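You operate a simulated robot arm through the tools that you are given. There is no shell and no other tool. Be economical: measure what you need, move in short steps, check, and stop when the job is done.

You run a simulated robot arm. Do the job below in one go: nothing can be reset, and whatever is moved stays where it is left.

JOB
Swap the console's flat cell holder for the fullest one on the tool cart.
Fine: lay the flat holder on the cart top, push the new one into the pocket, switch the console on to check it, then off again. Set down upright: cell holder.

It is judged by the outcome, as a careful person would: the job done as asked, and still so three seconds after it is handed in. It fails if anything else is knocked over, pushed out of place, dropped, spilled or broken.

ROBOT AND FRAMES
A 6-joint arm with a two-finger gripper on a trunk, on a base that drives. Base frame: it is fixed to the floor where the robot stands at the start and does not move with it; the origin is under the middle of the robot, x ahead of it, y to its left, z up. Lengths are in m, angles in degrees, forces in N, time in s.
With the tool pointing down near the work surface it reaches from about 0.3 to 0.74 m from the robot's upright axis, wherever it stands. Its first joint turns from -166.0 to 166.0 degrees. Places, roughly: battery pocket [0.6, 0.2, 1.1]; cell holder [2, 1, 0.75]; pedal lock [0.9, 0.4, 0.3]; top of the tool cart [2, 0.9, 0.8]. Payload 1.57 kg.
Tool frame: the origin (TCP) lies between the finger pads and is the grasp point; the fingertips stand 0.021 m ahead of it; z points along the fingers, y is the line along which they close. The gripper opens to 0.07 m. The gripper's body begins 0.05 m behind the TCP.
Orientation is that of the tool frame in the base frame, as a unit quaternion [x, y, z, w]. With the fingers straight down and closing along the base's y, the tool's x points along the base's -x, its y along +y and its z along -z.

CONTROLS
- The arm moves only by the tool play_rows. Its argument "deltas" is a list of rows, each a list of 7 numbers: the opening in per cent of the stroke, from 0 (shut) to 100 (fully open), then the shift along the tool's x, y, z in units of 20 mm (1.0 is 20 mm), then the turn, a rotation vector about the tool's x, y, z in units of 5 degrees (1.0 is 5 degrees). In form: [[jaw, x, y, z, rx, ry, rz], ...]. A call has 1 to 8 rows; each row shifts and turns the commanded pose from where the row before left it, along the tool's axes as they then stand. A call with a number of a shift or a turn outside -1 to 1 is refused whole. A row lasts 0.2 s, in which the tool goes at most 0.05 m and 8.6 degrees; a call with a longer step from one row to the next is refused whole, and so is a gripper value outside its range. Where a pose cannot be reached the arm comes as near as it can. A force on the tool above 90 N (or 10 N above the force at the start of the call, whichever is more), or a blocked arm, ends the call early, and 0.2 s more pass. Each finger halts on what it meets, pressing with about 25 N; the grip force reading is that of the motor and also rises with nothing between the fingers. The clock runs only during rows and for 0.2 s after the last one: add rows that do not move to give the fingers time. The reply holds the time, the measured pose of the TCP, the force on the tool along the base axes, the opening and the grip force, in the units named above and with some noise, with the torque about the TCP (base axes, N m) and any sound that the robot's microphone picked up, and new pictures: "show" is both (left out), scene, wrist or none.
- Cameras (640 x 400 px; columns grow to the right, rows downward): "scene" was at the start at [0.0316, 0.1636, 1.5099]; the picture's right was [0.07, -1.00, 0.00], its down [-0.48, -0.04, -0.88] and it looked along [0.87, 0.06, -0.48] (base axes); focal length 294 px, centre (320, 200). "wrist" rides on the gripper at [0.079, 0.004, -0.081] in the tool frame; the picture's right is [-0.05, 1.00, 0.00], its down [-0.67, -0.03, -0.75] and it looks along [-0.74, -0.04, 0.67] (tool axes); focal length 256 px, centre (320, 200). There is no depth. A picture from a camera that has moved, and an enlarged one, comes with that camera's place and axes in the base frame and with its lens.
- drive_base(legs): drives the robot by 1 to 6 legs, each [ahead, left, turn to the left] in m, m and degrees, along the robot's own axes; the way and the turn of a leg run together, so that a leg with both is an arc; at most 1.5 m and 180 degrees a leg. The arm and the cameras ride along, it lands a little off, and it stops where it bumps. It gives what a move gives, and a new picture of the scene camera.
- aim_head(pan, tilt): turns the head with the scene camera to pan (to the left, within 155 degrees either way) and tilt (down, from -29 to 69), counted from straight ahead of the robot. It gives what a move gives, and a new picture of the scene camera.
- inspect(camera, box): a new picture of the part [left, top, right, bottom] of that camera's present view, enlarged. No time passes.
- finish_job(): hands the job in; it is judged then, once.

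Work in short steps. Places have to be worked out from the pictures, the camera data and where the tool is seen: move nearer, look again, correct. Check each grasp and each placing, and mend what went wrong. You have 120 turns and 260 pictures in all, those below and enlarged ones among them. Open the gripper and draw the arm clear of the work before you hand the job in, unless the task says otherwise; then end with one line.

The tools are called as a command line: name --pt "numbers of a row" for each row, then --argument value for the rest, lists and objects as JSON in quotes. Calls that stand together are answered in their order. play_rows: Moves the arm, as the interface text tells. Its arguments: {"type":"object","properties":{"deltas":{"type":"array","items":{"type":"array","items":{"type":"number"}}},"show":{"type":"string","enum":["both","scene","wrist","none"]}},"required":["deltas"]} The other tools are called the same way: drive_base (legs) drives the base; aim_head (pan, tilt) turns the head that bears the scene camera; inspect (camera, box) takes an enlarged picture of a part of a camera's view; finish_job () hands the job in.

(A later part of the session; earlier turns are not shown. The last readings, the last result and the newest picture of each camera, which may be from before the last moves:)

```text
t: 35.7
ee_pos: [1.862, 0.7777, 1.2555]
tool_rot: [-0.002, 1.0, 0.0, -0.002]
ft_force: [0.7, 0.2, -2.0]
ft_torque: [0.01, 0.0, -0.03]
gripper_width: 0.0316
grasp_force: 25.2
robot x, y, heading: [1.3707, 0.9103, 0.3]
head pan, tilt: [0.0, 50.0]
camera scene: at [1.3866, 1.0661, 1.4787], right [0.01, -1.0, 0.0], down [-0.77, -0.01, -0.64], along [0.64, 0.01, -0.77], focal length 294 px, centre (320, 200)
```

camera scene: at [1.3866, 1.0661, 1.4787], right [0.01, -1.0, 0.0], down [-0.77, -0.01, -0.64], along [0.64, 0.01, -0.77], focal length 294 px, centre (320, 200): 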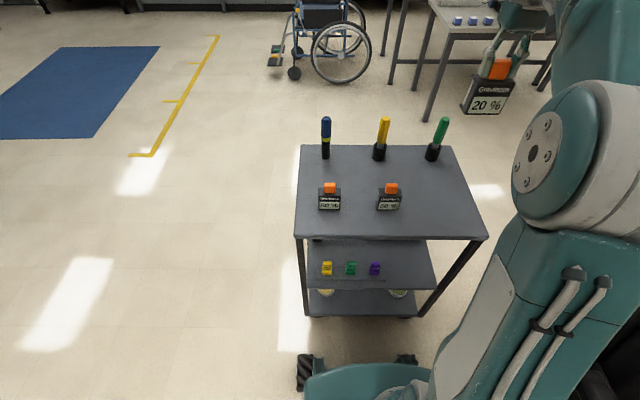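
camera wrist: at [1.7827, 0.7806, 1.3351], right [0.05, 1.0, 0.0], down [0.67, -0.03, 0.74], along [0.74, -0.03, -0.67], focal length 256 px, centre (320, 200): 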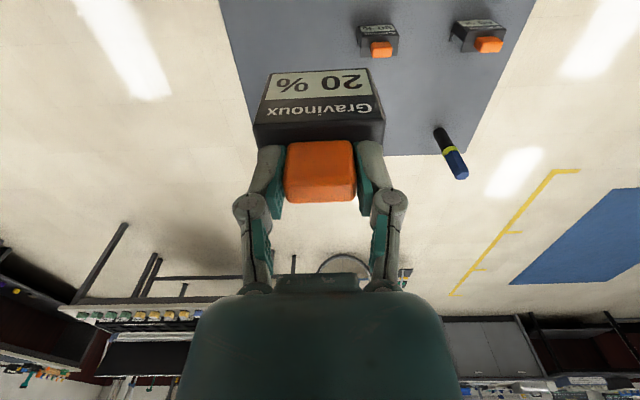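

Triangulating gives a cart surface at z≈0.80, the 80 % tab at about (1.93, 0.876, 0.878), and a cart top spanning x 1.82–2.2, y 0.62–1.14. I'll set the flat holder at (1.93, 0.74), first moving over it and part-way down.

play_rows --pt "10 -0.9 -0.6 0.5 0 0 0" --pt "10 -0.9 -0.6 1 0 0 0" --pt "10 -0.9 -0.6 1 0 0 0" --pt "10 -0.7 0 1 0 0 0" --pt "10 0 0 1 0 0 0" --pt "10 0 0 1 0 0 0" --pt "10 0 0 1 0 0 0" --pt "10 0 0 1 0 0 0"

inspect --camera "scene" --box '[290, 100, 530, 260]'

```text
t: 37.5
ee_pos: [1.9313, 0.7404, 1.1044]
tool_rot: [-0.003, 1.0, 0.0, -0.001]
ft_force: [0.1, 0.6, -1.0]
ft_torque: [0.0, -0.01, 0.0]
gripper_width: 0.0318
grasp_force: 24.4
robot x, y, heading: [1.3677, 0.9131, 0.5]
head pan, tilt: [0.0, 50.0]
camera scene: at [1.3869, 1.0659, 1.4787], right [0.01, -1.0, 0.0], down [-0.77, -0.01, -0.64], along [0.64, 0.01, -0.77], focal length 294 px, centre (320, 200)
camera wrist: at [1.8519, 0.7442, 1.1844], right [0.05, 1.0, 0.0], down [0.67, -0.03, 0.74], along [0.74, -0.03, -0.67], focal length 256 px, centre (320, 200)
```

scene: 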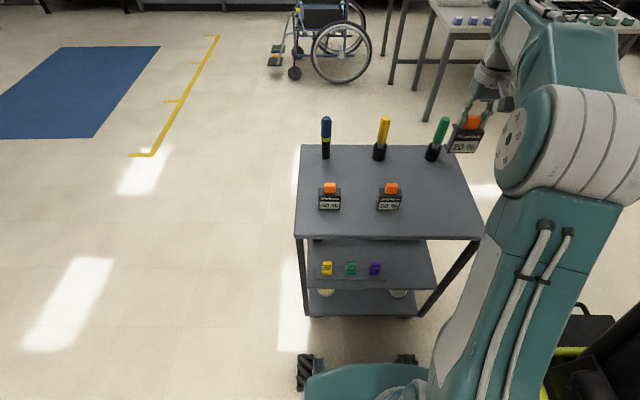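
wrist: 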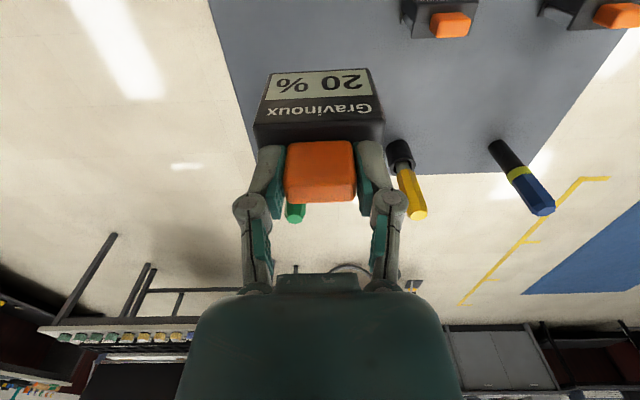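

```text
2.50 times, centred on (410, 180) of scene
camera zoom: at [1.3869, 1.0659, 1.4787], right [0.01, -1.0, 0.0], down [-0.77, -0.01, -0.64], along [0.64, 0.01, -0.77], focal length 735 px, centre (95, 250)
```

zoom: 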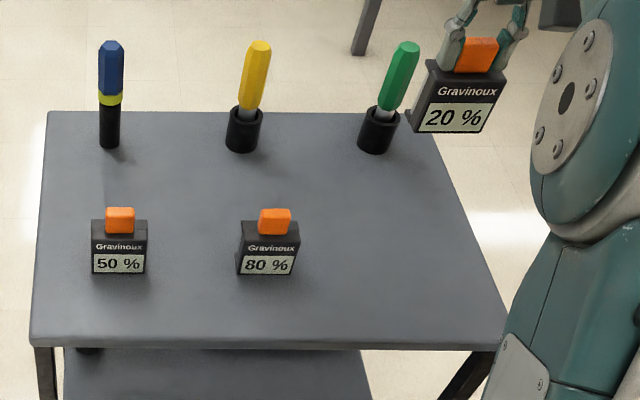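

The descent path is clear, and the green screwdriver is about 20 cm behind. I'll go down to about 3 cm above the surface.

play_rows --pt "10 0 0 1 0 0 0" --pt "10 0 0 1 0 0 0" --pt "10 0 0 1 0 0 0" --pt "10 0 0 1 0 0 0" --pt "10 0 0 1 0 0 0" --pt "10 0 0 1 0 0 0" --pt "10 0 0 1 0 0 0" --pt "10 0 0 1 0 0 0"

inspect --camera "scene" --box '[330, 120, 510, 260]'

```text
t: 39.3
ee_pos: [1.931, 0.7384, 0.9459]
tool_rot: [-0.002, 1.0, 0.001, -0.002]
ft_force: [0.2, 0.4, -2.4]
ft_torque: [0.05, 0.01, 0.0]
gripper_width: 0.0318
grasp_force: 24.9
robot x, y, heading: [1.3682, 0.9115, 0.6]
head pan, tilt: [0.0, 50.0]
camera scene: at [1.387, 1.0657, 1.4787], right [0.01, -1.0, 0.0], down [-0.77, -0.01, -0.64], along [0.64, 0.01, -0.77], focal length 294 px, centre (320, 200)
camera wrist: at [1.8511, 0.7419, 1.0244], right [0.05, 1.0, 0.0], down [0.67, -0.03, 0.74], along [0.74, -0.03, -0.67], focal length 256 px, centre (320, 200)
```

scene: 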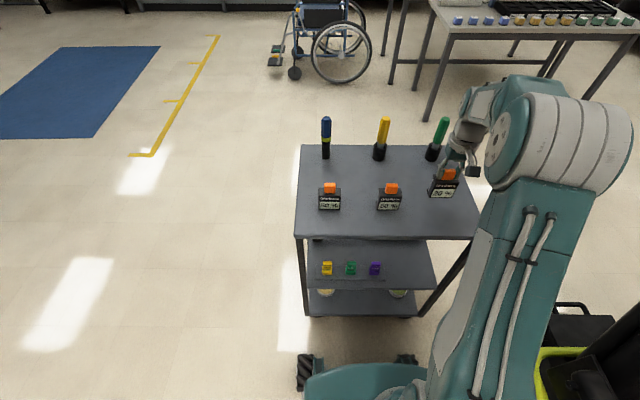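
wrist: 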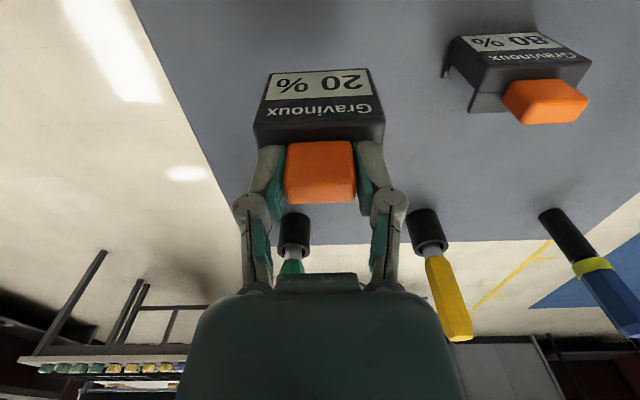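

```text
2.86 times, centred on (420, 190) of scene
camera zoom: at [1.387, 1.0657, 1.4787], right [0.01, -1.0, 0.0], down [-0.77, -0.01, -0.64], along [0.64, 0.01, -0.77], focal length 840 px, centre (34, 229)
```

zoom: 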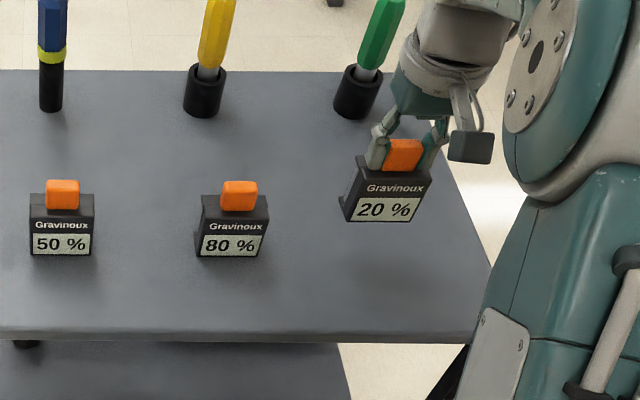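

About 5 cm remains. I'll descend in small steps and watch for contact force, expected near z≈0.889.

play_rows --pt "10 0 0 0.7 0 0 0" --pt "10 0 0 0.7 0 0 0" --pt "10 0 0 0.6 0 0 0" --pt "10 0 0 0.3 0 0 0" --pt "10 0 0 0.15 0 0 0" --pt "10 0 0 0 0 0 0"

inspect --camera "scene" --box '[330, 120, 510, 260]'

```text
t: 40.7
ee_pos: [1.9307, 0.7396, 0.8966]
tool_rot: [-0.002, 1.0, 0.0, -0.002]
ft_force: [0.4, -0.1, -1.7]
ft_torque: [0.02, -0.03, 0.01]
gripper_width: 0.0316
grasp_force: 24.9
robot x, y, heading: [1.3678, 0.9133, 0.6]
head pan, tilt: [0.0, 50.0]
camera scene: at [1.3871, 1.0658, 1.4787], right [0.01, -1.0, 0.0], down [-0.77, -0.01, -0.64], along [0.64, 0.01, -0.77], focal length 294 px, centre (320, 200)
camera wrist: at [1.8512, 0.7438, 0.9766], right [0.05, 1.0, 0.0], down [0.67, -0.03, 0.74], along [0.74, -0.03, -0.67], focal length 256 px, centre (320, 200)
```

scene: 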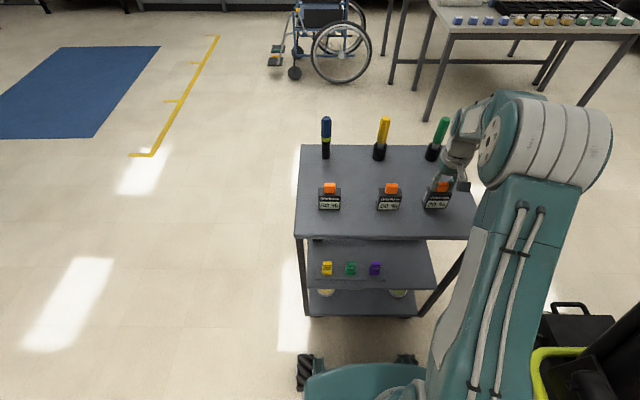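
wrist: 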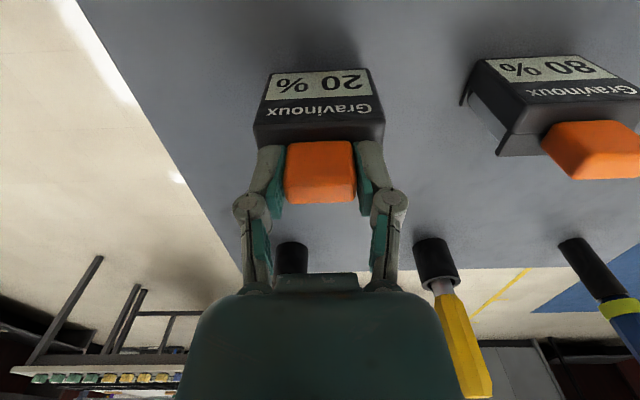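

```text
2.86 times, centred on (420, 190) of scene
camera zoom: at [1.3871, 1.0658, 1.4787], right [0.01, -1.0, 0.0], down [-0.77, -0.01, -0.64], along [0.64, 0.01, -0.77], focal length 840 px, centre (34, 229)
```

zoom: 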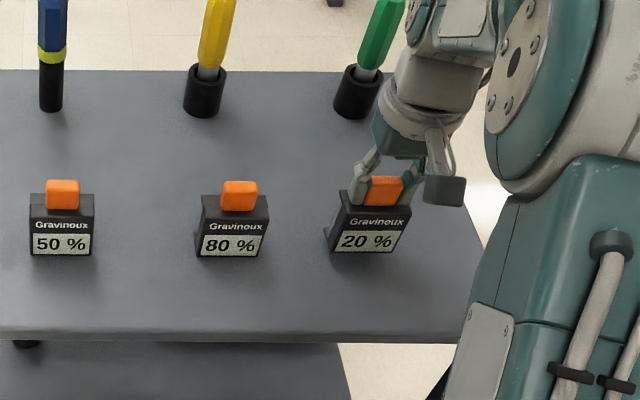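

No contact yet, so I'll continue in 2–3 mm steps.

play_rows --pt "10 0 0 0.15 0 0 0" --pt "10 0 0 0.15 0 0 0" --pt "10 0 0 0 0 0 0" --show "none"

play_rows --pt "10 0 0 0.1 0 0 0" --pt "10 0 0 0.1 0 0 0" --pt "10 0 0 0 0 0 0" --show "wrist"

```text
t: 41.5
ee_pos: [1.9303, 0.7394, 0.8919]
tool_rot: [-0.003, 1.0, 0.0, -0.001]
ft_force: [0.2, -0.4, -1.6]
ft_torque: [0.0, 0.0, 0.04]
gripper_width: 0.0316
grasp_force: 25.3
robot x, y, heading: [1.3697, 0.9083, 0.4]
head pan, tilt: [0.0, 50.0]
```

```text
t: 42.3
ee_pos: [1.9284, 0.7399, 0.8866]
tool_rot: [-0.003, 1.0, 0.0, -0.001]
ft_force: [0.5, -0.1, -1.6]
ft_torque: [-0.04, 0.0, -0.01]
gripper_width: 0.032
grasp_force: 24.8
robot x, y, heading: [1.3705, 0.9143, 0.5]
head pan, tilt: [0.0, 50.0]
camera wrist: at [1.8502, 0.7442, 0.9662], right [0.05, 1.0, 0.0], down [0.67, -0.03, 0.74], along [0.74, -0.03, -0.67], focal length 256 px, centre (320, 200)
```

wrist: 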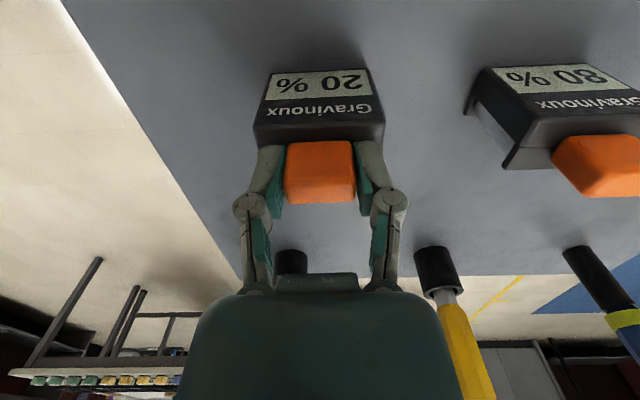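

play_rows --pt "10 0 0 0.1 0 0 0" --pt "10 0 0 0.1 0 0 0" --pt "10 0 0 0.1 0 0 0" --pt "10 0 0 0 0 0 0" --show "none"

inspect --camera "scene" --box '[360, 160, 480, 230]'

```text
t: 43.3
ee_pos: [1.9295, 0.7399, 0.8814]
tool_rot: [-0.003, 1.0, -0.001, 0.002]
ft_force: [2.3, 0.6, 20.5]
ft_torque: [0.01, -0.18, -0.06]
gripper_width: 0.0315
grasp_force: 25.5
robot x, y, heading: [1.3699, 0.9127, 0.5]
head pan, tilt: [0.0, 50.0]
```

```text
5.33 times, centred on (420, 195) of scene
camera zoom: at [1.3857, 1.0664, 1.4787], right [0.01, -1.0, 0.0], down [-0.77, -0.01, -0.64], along [0.64, 0.01, -0.77], focal length 1568 px, centre (-213, 227)
```

zoom: 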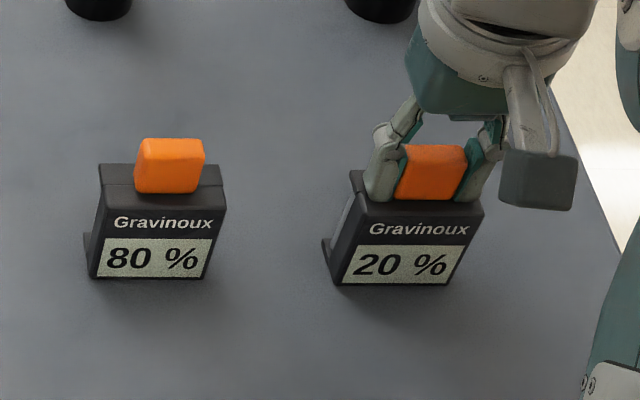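

Contact: 20 N at z≈0.881, with the holder upright on the cart. I'll ease off 1 mm, open gently and rise.

play_rows --pt "10 0 0 -0.07 0 0 0" --pt "45 0 0 0 0 0 0" --pt "70 0 0 0 0 0 0" --pt "80 0 0 0 0 0 0" --pt "80 0 0 -0.5 0 0 0" --pt "80 0 0 -1 0 0 0" --pt "80 0 0 -1 0 0 0" --pt "80 0 0 -1 0 0 0"

inspect --camera "scene" --box '[360, 160, 480, 230]'

inspect --camera "wrist" --box '[260, 0, 540, 200]'

```text
t: 45.1
ee_pos: [1.9312, 0.7414, 0.9544]
tool_rot: [-0.002, 1.0, 0.0, -0.002]
ft_force: [0.7, 0.3, -0.1]
ft_torque: [0.01, 0.01, -0.01]
gripper_width: 0.0562
grasp_force: 0.1
robot x, y, heading: [1.3686, 0.9151, 0.7]
head pan, tilt: [0.0, 50.0]
camera scene: at [1.387, 1.066, 1.4787], right [0.01, -1.0, 0.0], down [-0.77, -0.01, -0.64], along [0.64, 0.01, -0.77], focal length 294 px, centre (320, 200)
camera wrist: at [1.8526, 0.7449, 1.0331], right [0.05, 1.0, 0.0], down [0.67, -0.03, 0.74], along [0.74, -0.04, -0.67], focal length 256 px, centre (320, 200)
```

scene: 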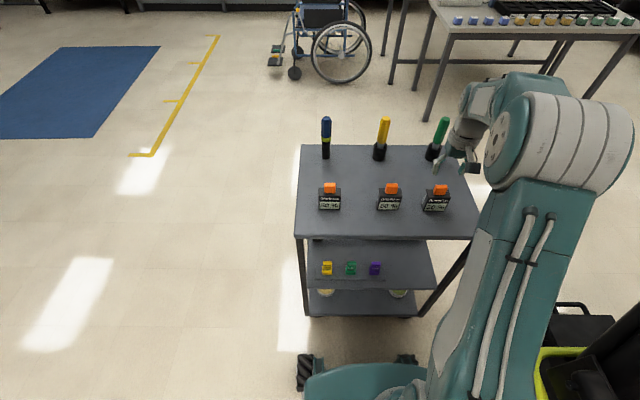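
wrist: 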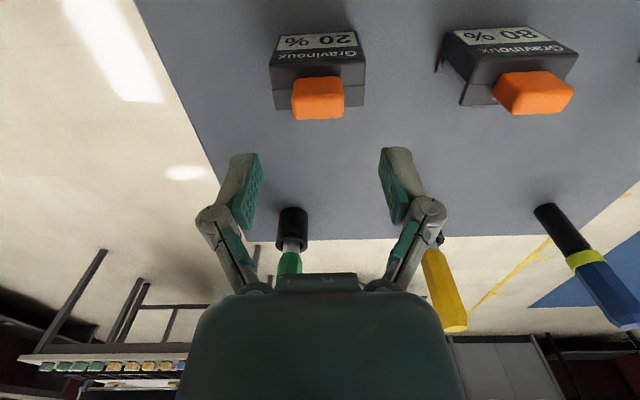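

```text
5.33 times, centred on (420, 195) of scene
camera zoom: at [1.387, 1.066, 1.4787], right [0.01, -1.0, 0.0], down [-0.77, -0.01, -0.64], along [0.64, 0.01, -0.77], focal length 1568 px, centre (-213, 227)
```

zoom: 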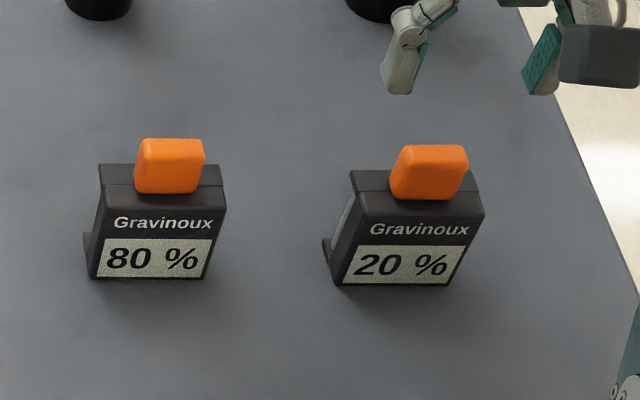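

```text
2.00 times, centred on (400, 100) of wrist
camera zoom: at [1.8526, 0.7449, 1.0331], right [0.05, 1.0, 0.0], down [0.67, -0.03, 0.74], along [0.74, -0.04, -0.67], focal length 512 px, centre (160, 400)
```

zoom: 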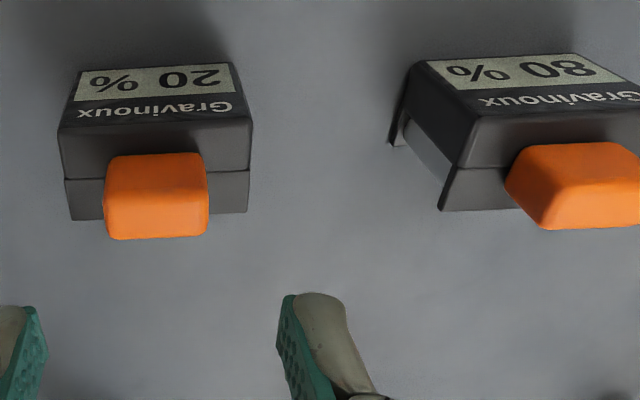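

The flat holder stands upright and is free. The 80 % holder is at the same orientation with its tab at about (1.932, 0.874), so I'll move over it and check.

play_rows --pt "100 0 0.9 -0.3 0 0 0" --pt "100 0 0.9 0 0 0 0" --pt "100 0 0.9 0 0 0 0" --pt "100 0 0.9 0 0 0 0" --pt "100 0 0.9 0 0 0 0" --pt "100 0 0.9 0 0 0 0" --pt "100 0 1 0 0 0 0" --pt "100 0 0.2 0 0 0 0" --show "none"

play_rows --pt "100 0 0 0 0 0 0" --pt "100 0 0 0 0 0 0"

inspect --camera "wrist" --box '[220, 0, 420, 200]'

```text
t: 46.9
ee_pos: [1.9286, 0.8739, 0.9575]
tool_rot: [-0.003, 1.0, 0.0, -0.002]
ft_force: [0.0, 0.0, 0.4]
ft_torque: [-0.01, 0.01, -0.01]
gripper_width: 0.0702
grasp_force: 0.1
robot x, y, heading: [1.3712, 0.9122, 0.7]
head pan, tilt: [0.0, 50.0]
```

```text
t: 47.5
ee_pos: [1.9289, 0.8746, 0.958]
tool_rot: [-0.003, 1.0, -0.001, -0.002]
ft_force: [-0.8, 0.6, -0.4]
ft_torque: [-0.02, 0.02, 0.02]
gripper_width: 0.0702
grasp_force: 0.0
robot x, y, heading: [1.3696, 0.9088, 0.5]
head pan, tilt: [0.0, 50.0]
camera scene: at [1.3869, 1.0666, 1.4786], right [0.01, -1.0, 0.0], down [-0.77, -0.01, -0.64], along [0.64, 0.01, -0.77], focal length 294 px, centre (320, 200)
camera wrist: at [1.8504, 0.8773, 1.0386], right [0.05, 1.0, 0.0], down [0.67, -0.03, 0.74], along [0.74, -0.04, -0.67], focal length 256 px, centre (320, 200)
```

scene: 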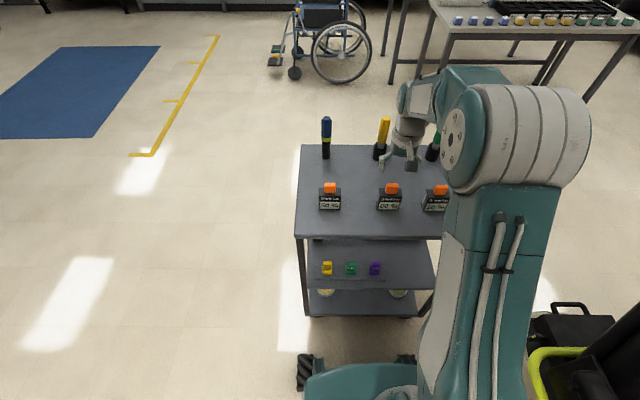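
wrist: 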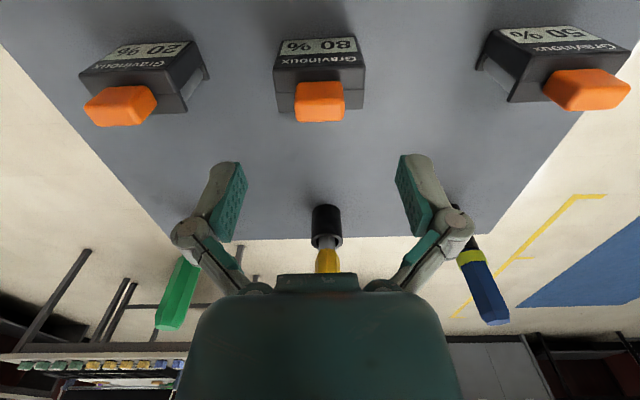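

```text
2.00 times, centred on (320, 100) of wrist
camera zoom: at [1.8504, 0.8773, 1.0386], right [0.05, 1.0, 0.0], down [0.67, -0.03, 0.74], along [0.74, -0.04, -0.67], focal length 512 px, centre (320, 400)
```

zoom: 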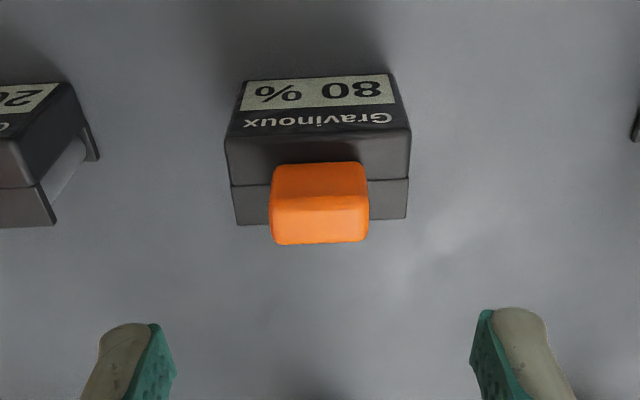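

The tab is centred between the fingers. I'll descend to the same grasp height, z≈0.883, and close.

play_rows --pt "100 -0.1 -0.05 0.7 0 0 0" --pt "100 0 0 0.8 0 0 0" --pt "100 0 0 0.8 0 0 0" --pt "100 0 0 0.8 0 0 0" --pt "100 0 0 0.6 0 0 0" --pt "100 0 0 0 0 0 0"

inspect --camera "wrist" --box '[220, 60, 420, 260]'

inspect --camera "scene" --box '[330, 120, 450, 230]'

```text
t: 48.9
ee_pos: [1.9304, 0.8715, 0.8856]
tool_rot: [-0.002, 1.0, 0.0, -0.003]
ft_force: [-0.8, 0.2, -1.0]
ft_torque: [0.01, -0.02, 0.02]
gripper_width: 0.0701
grasp_force: 0.1
robot x, y, heading: [1.3725, 0.9115, 0.5]
head pan, tilt: [0.0, 50.0]
camera scene: at [1.387, 1.0666, 1.4786], right [0.01, -1.0, 0.0], down [-0.77, -0.01, -0.64], along [0.64, 0.01, -0.77], focal length 294 px, centre (320, 200)
camera wrist: at [1.8515, 0.8752, 0.9647], right [0.05, 1.0, 0.0], down [0.67, -0.03, 0.74], along [0.74, -0.04, -0.67], focal length 256 px, centre (320, 200)
```

scene: 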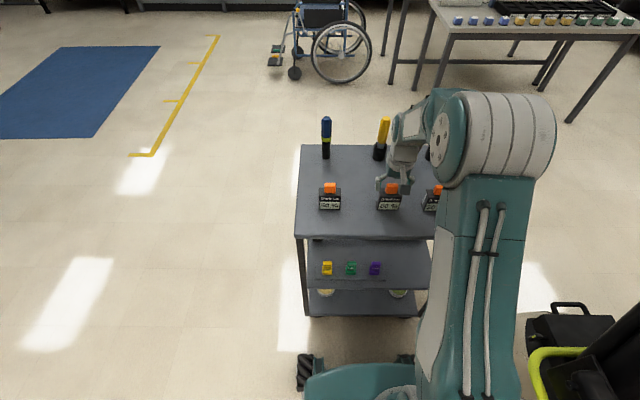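
wrist: 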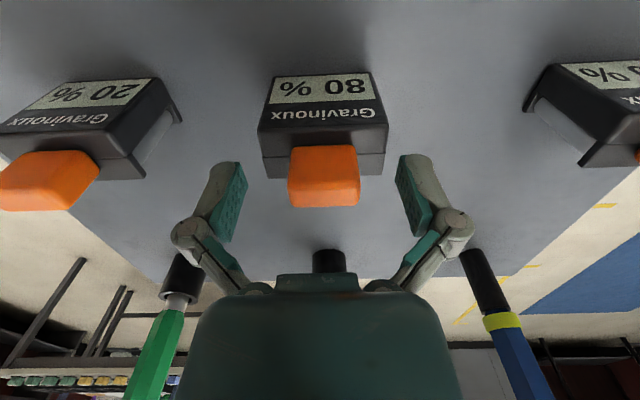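

```text
2.00 times, centred on (320, 160) of wrist
camera zoom: at [1.8515, 0.8752, 0.9647], right [0.05, 1.0, 0.0], down [0.67, -0.03, 0.74], along [0.74, -0.04, -0.67], focal length 512 px, centre (320, 280)
```

zoom: 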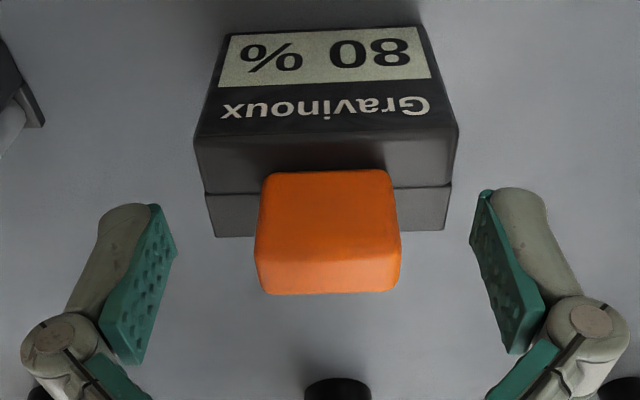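

```text
3.64 times, centred on (390, 175) of scene
camera zoom: at [1.387, 1.0666, 1.4786], right [0.01, -1.0, 0.0], down [-0.77, -0.01, -0.64], along [0.64, 0.01, -0.77], focal length 1069 px, centre (66, 291)
```

zoom: 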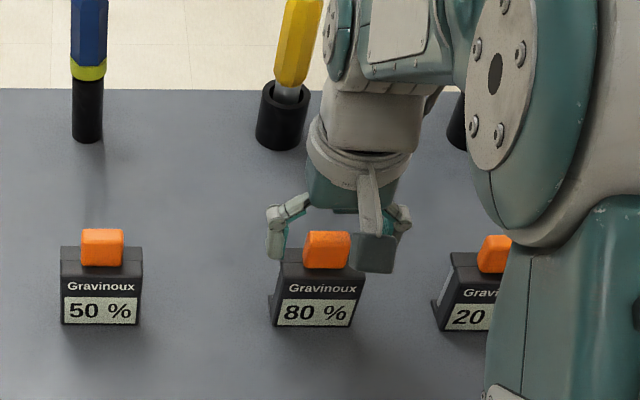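

play_rows --pt "100 -0.1 0.08 0.15 0 0 0" --pt "100 0 0 0 0 0 0" --pt "60 0 0 0 0 0 0" --pt "30 0 0 0 0 0 0" --pt "10 0 0 0 0 0 0" --pt "10 0 0 0 0 0 0" --show "wrist"

```text
t: 50.3
ee_pos: [1.9337, 0.8723, 0.8825]
tool_rot: [-0.002, 1.0, 0.0, -0.001]
ft_force: [0.4, -0.4, 9.4]
ft_torque: [-0.03, 0.04, -0.02]
gripper_width: 0.0318
grasp_force: 24.7
robot x, y, heading: [1.3672, 0.911, 0.5]
head pan, tilt: [0.0, 50.0]
camera wrist: at [1.854, 0.877, 0.962], right [0.05, 1.0, 0.0], down [0.67, -0.03, 0.74], along [0.74, -0.04, -0.67], focal length 256 px, centre (320, 200)
```

wrist: 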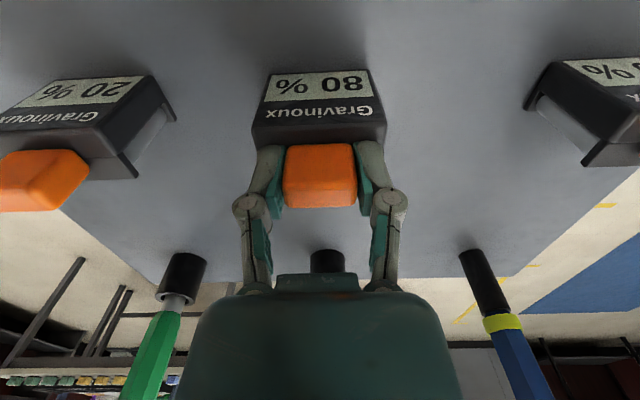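

The 80 % holder is gripped in almost the same way as the other was. I'll lift it straight up.

play_rows --pt "10 0 0 -0.5 0 0 0" --pt "10 0 0 -1 0 0 0" --pt "10 0 0 -1 0 0 0" --pt "10 0 0 -1 0 0 0" --pt "10 0 0 -1 0 0 0" --pt "10 0 0 -1 0 0 0" --pt "10 0 0 -1 0 0 0" --pt "10 0 0 -1 0 0 0" --show "none"

play_rows --pt "10 0 0 -1 0 0 0" --pt "10 0 0 -1 0 0 0" --pt "10 0 0 -1 0 0 0" --pt "10 0.5 0 -1 0 0 0" --pt "10 1 0 -1 0 0 0" --pt "10 1 0 -1 0 0 0" --pt "10 1 0 -1 0 0 0" --pt "10 1 0 -1 0 0 0"

inspect --camera "scene" --box '[290, 100, 530, 260]'

```text
t: 52.1
ee_pos: [1.9351, 0.8731, 1.0332]
tool_rot: [-0.003, 1.0, 0.0, -0.002]
ft_force: [-0.6, 0.0, -1.2]
ft_torque: [-0.01, 0.03, -0.01]
gripper_width: 0.0315
grasp_force: 25.1
robot x, y, heading: [1.3681, 0.9087, 0.5]
head pan, tilt: [0.0, 50.0]
```

```text
t: 53.9
ee_pos: [1.8418, 0.8715, 1.1915]
tool_rot: [-0.003, 1.0, -0.001, -0.002]
ft_force: [0.5, 0.0, -1.6]
ft_torque: [0.0, 0.0, 0.01]
gripper_width: 0.0314
grasp_force: 25.2
robot x, y, heading: [1.3657, 0.911, 0.6]
head pan, tilt: [0.0, 50.0]
camera scene: at [1.3864, 1.0668, 1.4786], right [0.01, -1.0, 0.0], down [-0.77, -0.01, -0.64], along [0.64, 0.01, -0.77], focal length 294 px, centre (320, 200)
camera wrist: at [1.7643, 0.8753, 1.271], right [0.05, 1.0, 0.0], down [0.67, -0.03, 0.74], along [0.74, -0.04, -0.67], focal length 256 px, centre (320, 200)
```

scene: 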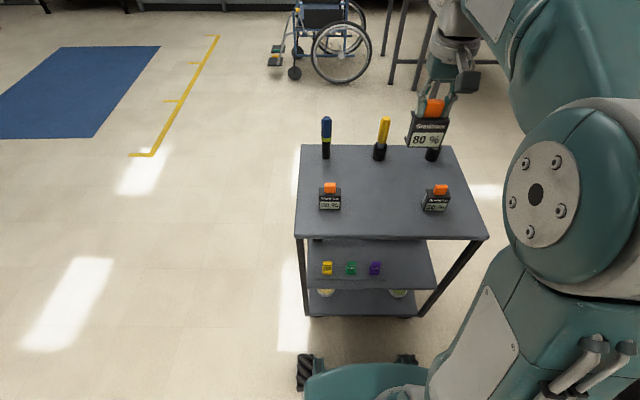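
wrist: 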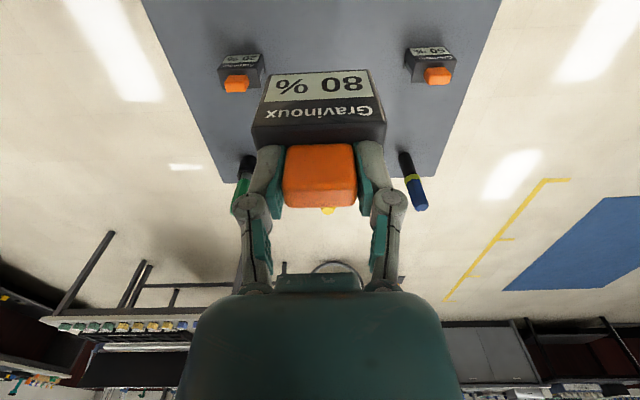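

```text
2.50 times, centred on (410, 180) of scene
camera zoom: at [1.3864, 1.0668, 1.4786], right [0.01, -1.0, 0.0], down [-0.77, -0.01, -0.64], along [0.64, 0.01, -0.77], focal length 735 px, centre (95, 250)
```

zoom: 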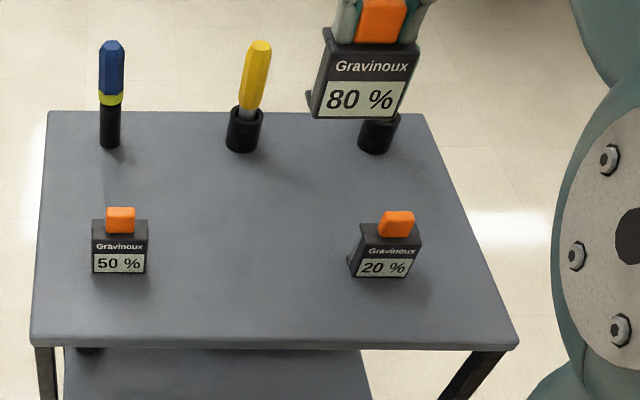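

The cart is in order, with 20 % and 50 % standing. I'll return the arm to the travel pose, then turn the head back to look at the far side of the console for its switch.

play_rows --pt "10 0.3 1 -1 0 0 0" --pt "10 0.3 1 -1 0 0 0" --pt "10 0.3 1 -1 0 0 0" --pt "10 0.3 1 -0.3 0 0 0" --pt "10 0.3 1 0 0 0 0" --pt "10 0.3 1 0 0 0 0" --pt "10 0.3 1 0 0 0 0" --pt "10 0 1 0 0 0 0" --show "none"

aim_head --pan -128 --tilt 20

```text
t: 55.7
ee_pos: [1.8015, 1.0335, 1.2546]
tool_rot: [-0.003, 1.0, -0.001, -0.001]
ft_force: [0.3, -0.1, -1.5]
ft_torque: [0.0, 0.0, -0.01]
gripper_width: 0.0315
grasp_force: 25.1
robot x, y, heading: [1.3696, 0.9098, 0.8]
head pan, tilt: [0.0, 50.0]
```

```text
t: 57.8
ee_pos: [1.8018, 1.0324, 1.2561]
tool_rot: [-0.002, 1.0, 0.0, -0.002]
ft_force: [-0.4, 0.1, -1.3]
ft_torque: [0.02, 0.0, 0.02]
gripper_width: 0.0318
grasp_force: 25.2
robot x, y, heading: [1.3709, 0.911, 0.6]
head pan, tilt: [-128.0, 20.0]
camera scene: at [1.2527, 0.9927, 1.5243], right [-0.79, 0.61, 0.0], down [0.21, 0.27, -0.94], along [-0.57, -0.75, -0.34], focal length 294 px, centre (320, 200)
```

scene: 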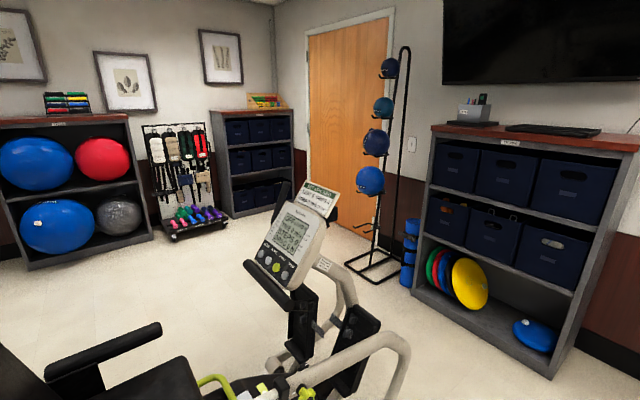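

The console's face is on the rider's side, with a screen and buttons. I'll enlarge it.

inspect --camera "scene" --box '[230, 175, 370, 295]'

inspect --camera "scene" --box '[255, 200, 325, 285]'

```text
3.33 times, centred on (300, 235) of scene
camera zoom: at [1.2527, 0.9927, 1.5243], right [-0.79, 0.61, 0.0], down [0.21, 0.27, -0.94], along [-0.57, -0.75, -0.34], focal length 980 px, centre (387, 83)
```

zoom: 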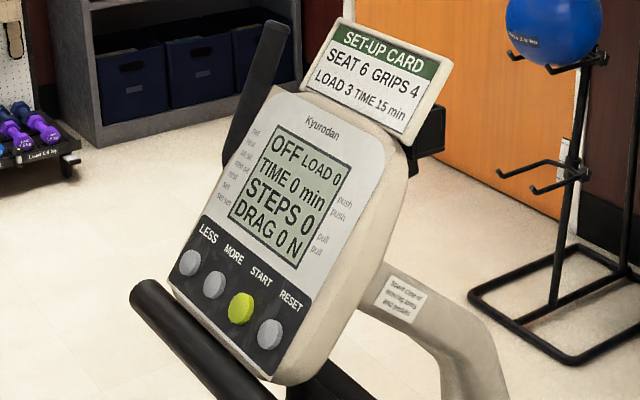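

```text
4.71 times, centred on (290, 242) of scene
camera zoom: at [1.2527, 0.9927, 1.5243], right [-0.79, 0.61, 0.0], down [0.21, 0.27, -0.94], along [-0.57, -0.75, -0.34], focal length 1384 px, centre (461, 0)
```

zoom: 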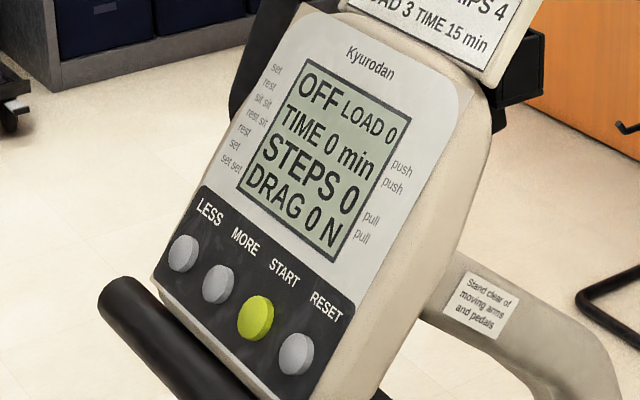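

The display reads OFF, and the buttons are LESS, MORE, START (lime) and RESET on the rider's side. First I'll insert the holder, driving back the way I came to in front of the pocket.

drive_base --legs '[[-1.47, 0.02, -0.6], [0, -0.45, 0]]'

aim_head --pan 0 --tilt 50

```text
t: 67.3
ee_pos: [0.3736, 0.5851, 1.2556]
tool_rot: [-0.021, 1.0, -0.001, -0.001]
ft_force: [-0.2, 0.4, -2.3]
ft_torque: [-0.01, -0.03, -0.03]
gripper_width: 0.0316
grasp_force: 25.1
robot x, y, heading: [-0.0533, 0.4485, 2.5]
head pan, tilt: [-128.0, 20.0]
camera scene: at [-0.1739, 0.5294, 1.5241], right [-0.81, 0.58, 0.0], down [0.2, 0.27, -0.94], along [-0.55, -0.77, -0.34], focal length 294 px, centre (320, 200)
```

scene: 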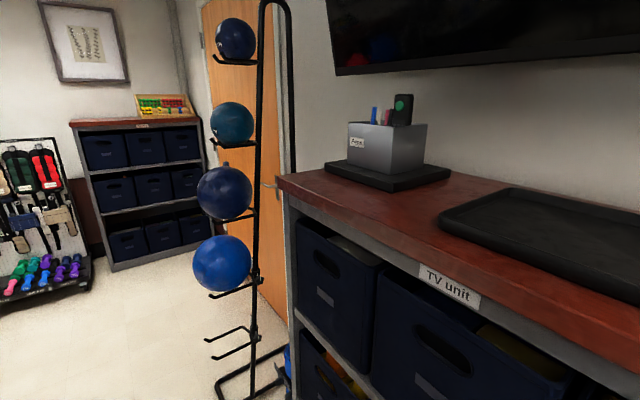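

```text
t: 69.4
ee_pos: [0.3746, 0.5802, 1.2555]
tool_rot: [-0.02, 1.0, 0.0, -0.002]
ft_force: [0.2, 0.4, -1.8]
ft_torque: [0.03, 0.02, 0.0]
gripper_width: 0.0317
grasp_force: 25.3
robot x, y, heading: [-0.0535, 0.4452, 2.5]
head pan, tilt: [0.0, 50.0]
camera scene: at [-0.0427, 0.6032, 1.4785], right [0.04, -1.0, 0.0], down [-0.77, -0.03, -0.64], along [0.64, 0.03, -0.77], focal length 294 px, centre (320, 200)
```

scene: 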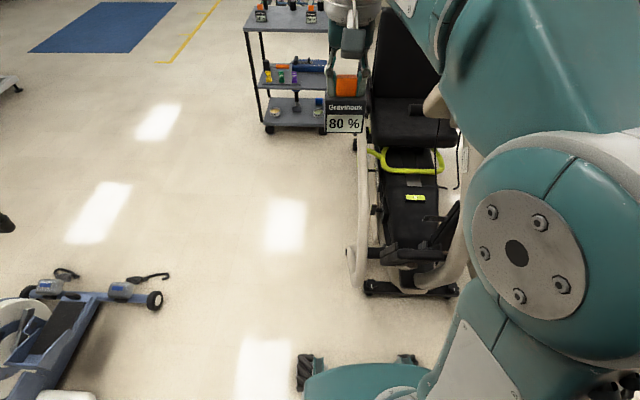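

I'll back off a little, straighten, and strafe right to stand in front of the console again.

drive_base --legs '[[-0.1, 0, -2.5], [0, -0.42, 0]]'

```text
t: 72.7
ee_pos: [0.2758, 0.1486, 1.2547]
tool_rot: [0.003, 1.0, -0.001, -0.002]
ft_force: [-0.3, 0.9, -2.3]
ft_torque: [-0.01, -0.01, -0.01]
gripper_width: 0.0317
grasp_force: 24.9
robot x, y, heading: [-0.1556, 0.0318, -0.2]
head pan, tilt: [0.0, 50.0]
camera scene: at [-0.1385, 0.1942, 1.4778], right [-0.01, -1.0, 0.01], down [-0.77, 0.0, -0.64], along [0.64, -0.01, -0.77], focal length 294 px, centre (320, 200)
```

scene: 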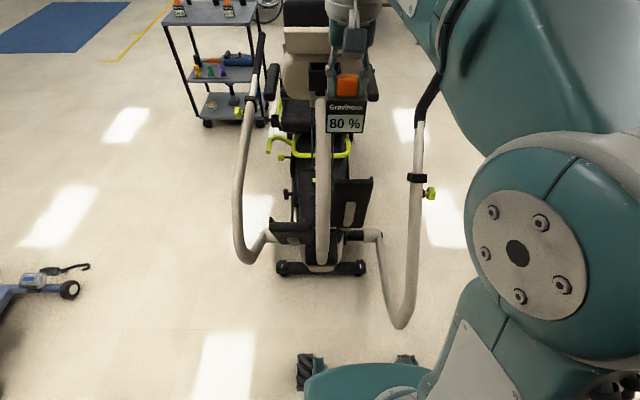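

Last time the base probably touched the machine's right lever tube, so I'll stand further left. At y≈0.15 the pocket will be straight ahead and within reach.

drive_base --legs '[[0, 0.115, 0.2], [0.165, 0, 0]]'

inspect --camera "wrist" --box '[220, 0, 420, 200]'

```text
t: 75.0
ee_pos: [0.4427, 0.2733, 1.2536]
tool_rot: [0.002, 1.0, -0.002, -0.001]
ft_force: [-0.2, 1.7, -2.0]
ft_torque: [-0.05, 0.01, 0.01]
gripper_width: 0.0316
grasp_force: 25.3
robot x, y, heading: [0.0077, 0.1533, -0.1]
head pan, tilt: [0.0, 50.0]
camera scene: at [0.0276, 0.3207, 1.4772], right [0.0, -1.0, 0.01], down [-0.77, 0.0, -0.64], along [0.64, -0.01, -0.77], focal length 294 px, centre (320, 200)
```

scene: 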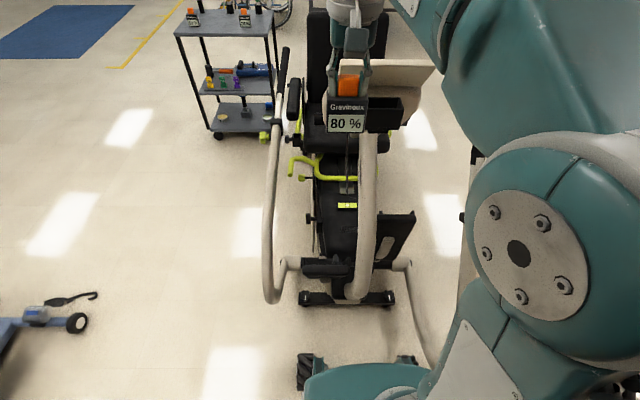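

```text
2.00 times, centred on (320, 100) of wrist
camera zoom: at [0.3635, 0.2786, 1.3345], right [0.06, 1.0, 0.0], down [0.67, -0.04, 0.74], along [0.74, -0.05, -0.67], focal length 512 px, centre (320, 400)
```

zoom: 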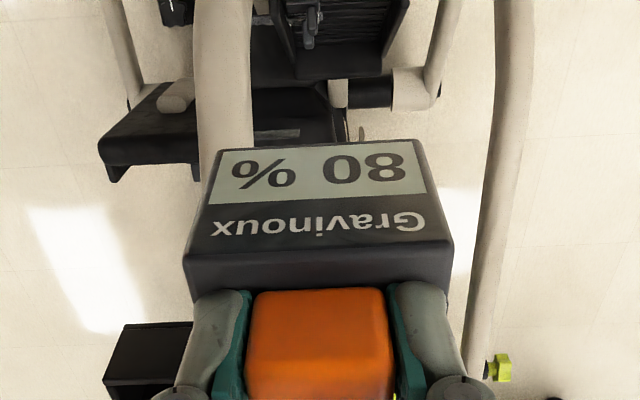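

The robot stands square at (0.008, 0.153). I'll enlarge the empty pocket to check its position against the grasp reference of TCP (0.6005, 0.1753) when seated.

inspect --camera "scene" --box '[310, 60, 430, 150]'

inspect --camera "wrist" --box '[200, 100, 360, 260]'

```text
4.44 times, centred on (370, 105) of scene
camera zoom: at [0.0276, 0.3207, 1.4772], right [0.0, -1.0, 0.01], down [-0.77, 0.0, -0.64], along [0.64, -0.01, -0.77], focal length 1307 px, centre (98, 622)
```

zoom: 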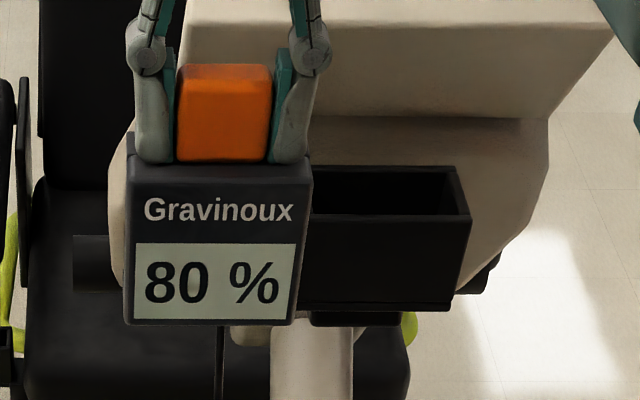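

```text
2.50 times, centred on (280, 180) of wrist
camera zoom: at [0.3635, 0.2786, 1.3345], right [0.06, 1.0, 0.0], down [0.67, -0.04, 0.74], along [0.74, -0.05, -0.67], focal length 640 px, centre (420, 250)
```

zoom: 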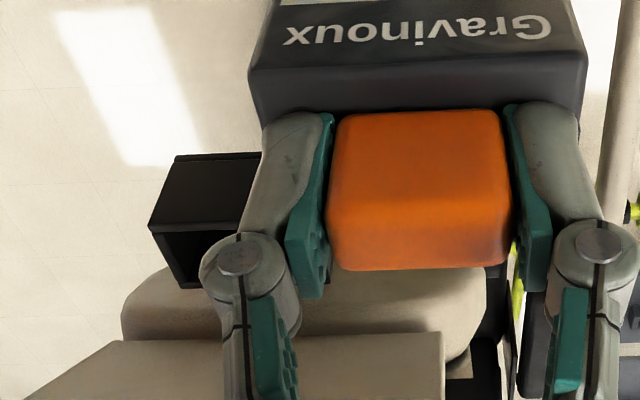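

The pocket's near corner triangulates to (0.568, 0.139, 1.129), which matches before, so it hasn't moved. I'll bring the holder over it at z≈1.24.

play_rows --pt "10 0 -1 0 0 0 0" --pt "10 -1 -1 0 0 0 0" --pt "10 -1 -1 0 0 0 0" --pt "10 -1 -1 -0.1 0 0 0" --pt "10 -1 -0.9 0 0 0 0" --pt "10 -1 0 0 0 0 0" --pt "10 -1 0 0 0 0 0" --pt "10 0 0 0 0 0 0"

inspect --camera "scene" --box '[310, 40, 430, 150]'

inspect --camera "wrist" --box '[220, 0, 420, 200]'

```text
t: 76.8
ee_pos: [0.5601, 0.1654, 1.2551]
tool_rot: [0.002, 1.0, 0.003, -0.001]
ft_force: [-0.4, 0.4, -1.1]
ft_torque: [0.0, -0.05, -0.03]
gripper_width: 0.0315
grasp_force: 24.8
robot x, y, heading: [0.0075, 0.155, -0.5]
head pan, tilt: [0.0, 50.0]
camera scene: at [0.0282, 0.3072, 1.4787], right [-0.01, -1.0, 0.0], down [-0.77, 0.0, -0.64], along [0.64, 0.0, -0.77], focal length 294 px, centre (320, 200)
camera wrist: at [0.4815, 0.17, 1.3353], right [0.06, 1.0, 0.01], down [0.67, -0.04, 0.74], along [0.74, -0.04, -0.67], focal length 256 px, centre (320, 200)
```

scene: 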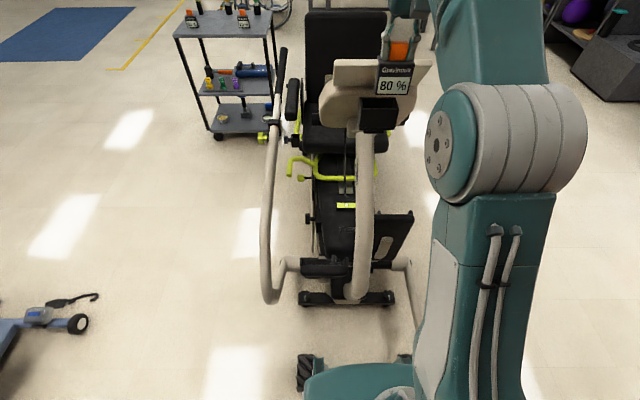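
wrist: 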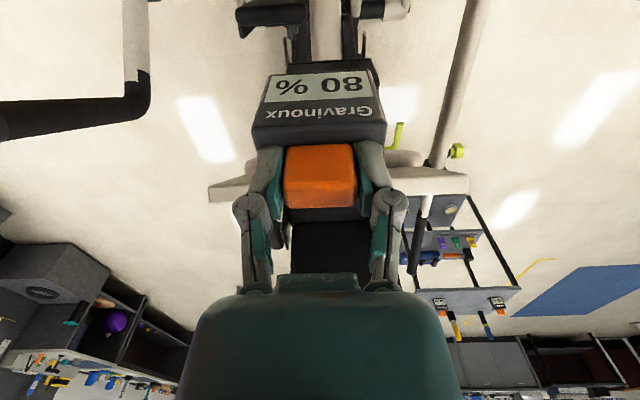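

```text
3.64 times, centred on (370, 95) of scene
camera zoom: at [0.0282, 0.3072, 1.4787], right [-0.01, -1.0, 0.0], down [-0.77, 0.0, -0.64], along [0.64, 0.0, -0.77], focal length 1069 px, centre (138, 582)
```

zoom: 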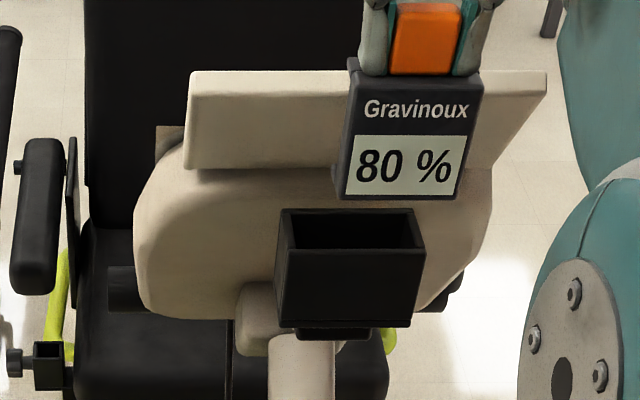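

```text
2.00 times, centred on (320, 100) of wrist
camera zoom: at [0.4815, 0.17, 1.3353], right [0.06, 1.0, 0.01], down [0.67, -0.04, 0.74], along [0.74, -0.04, -0.67], focal length 512 px, centre (320, 400)
```

zoom: 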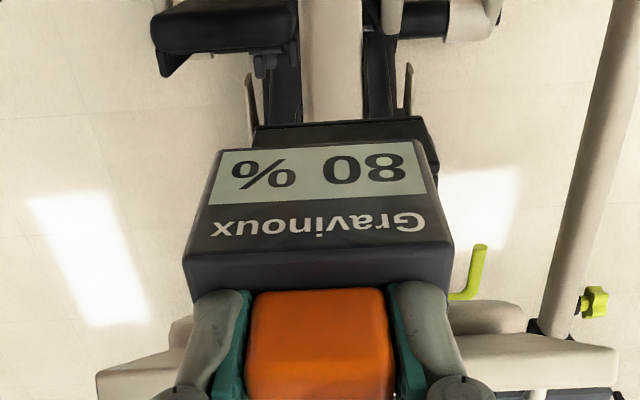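

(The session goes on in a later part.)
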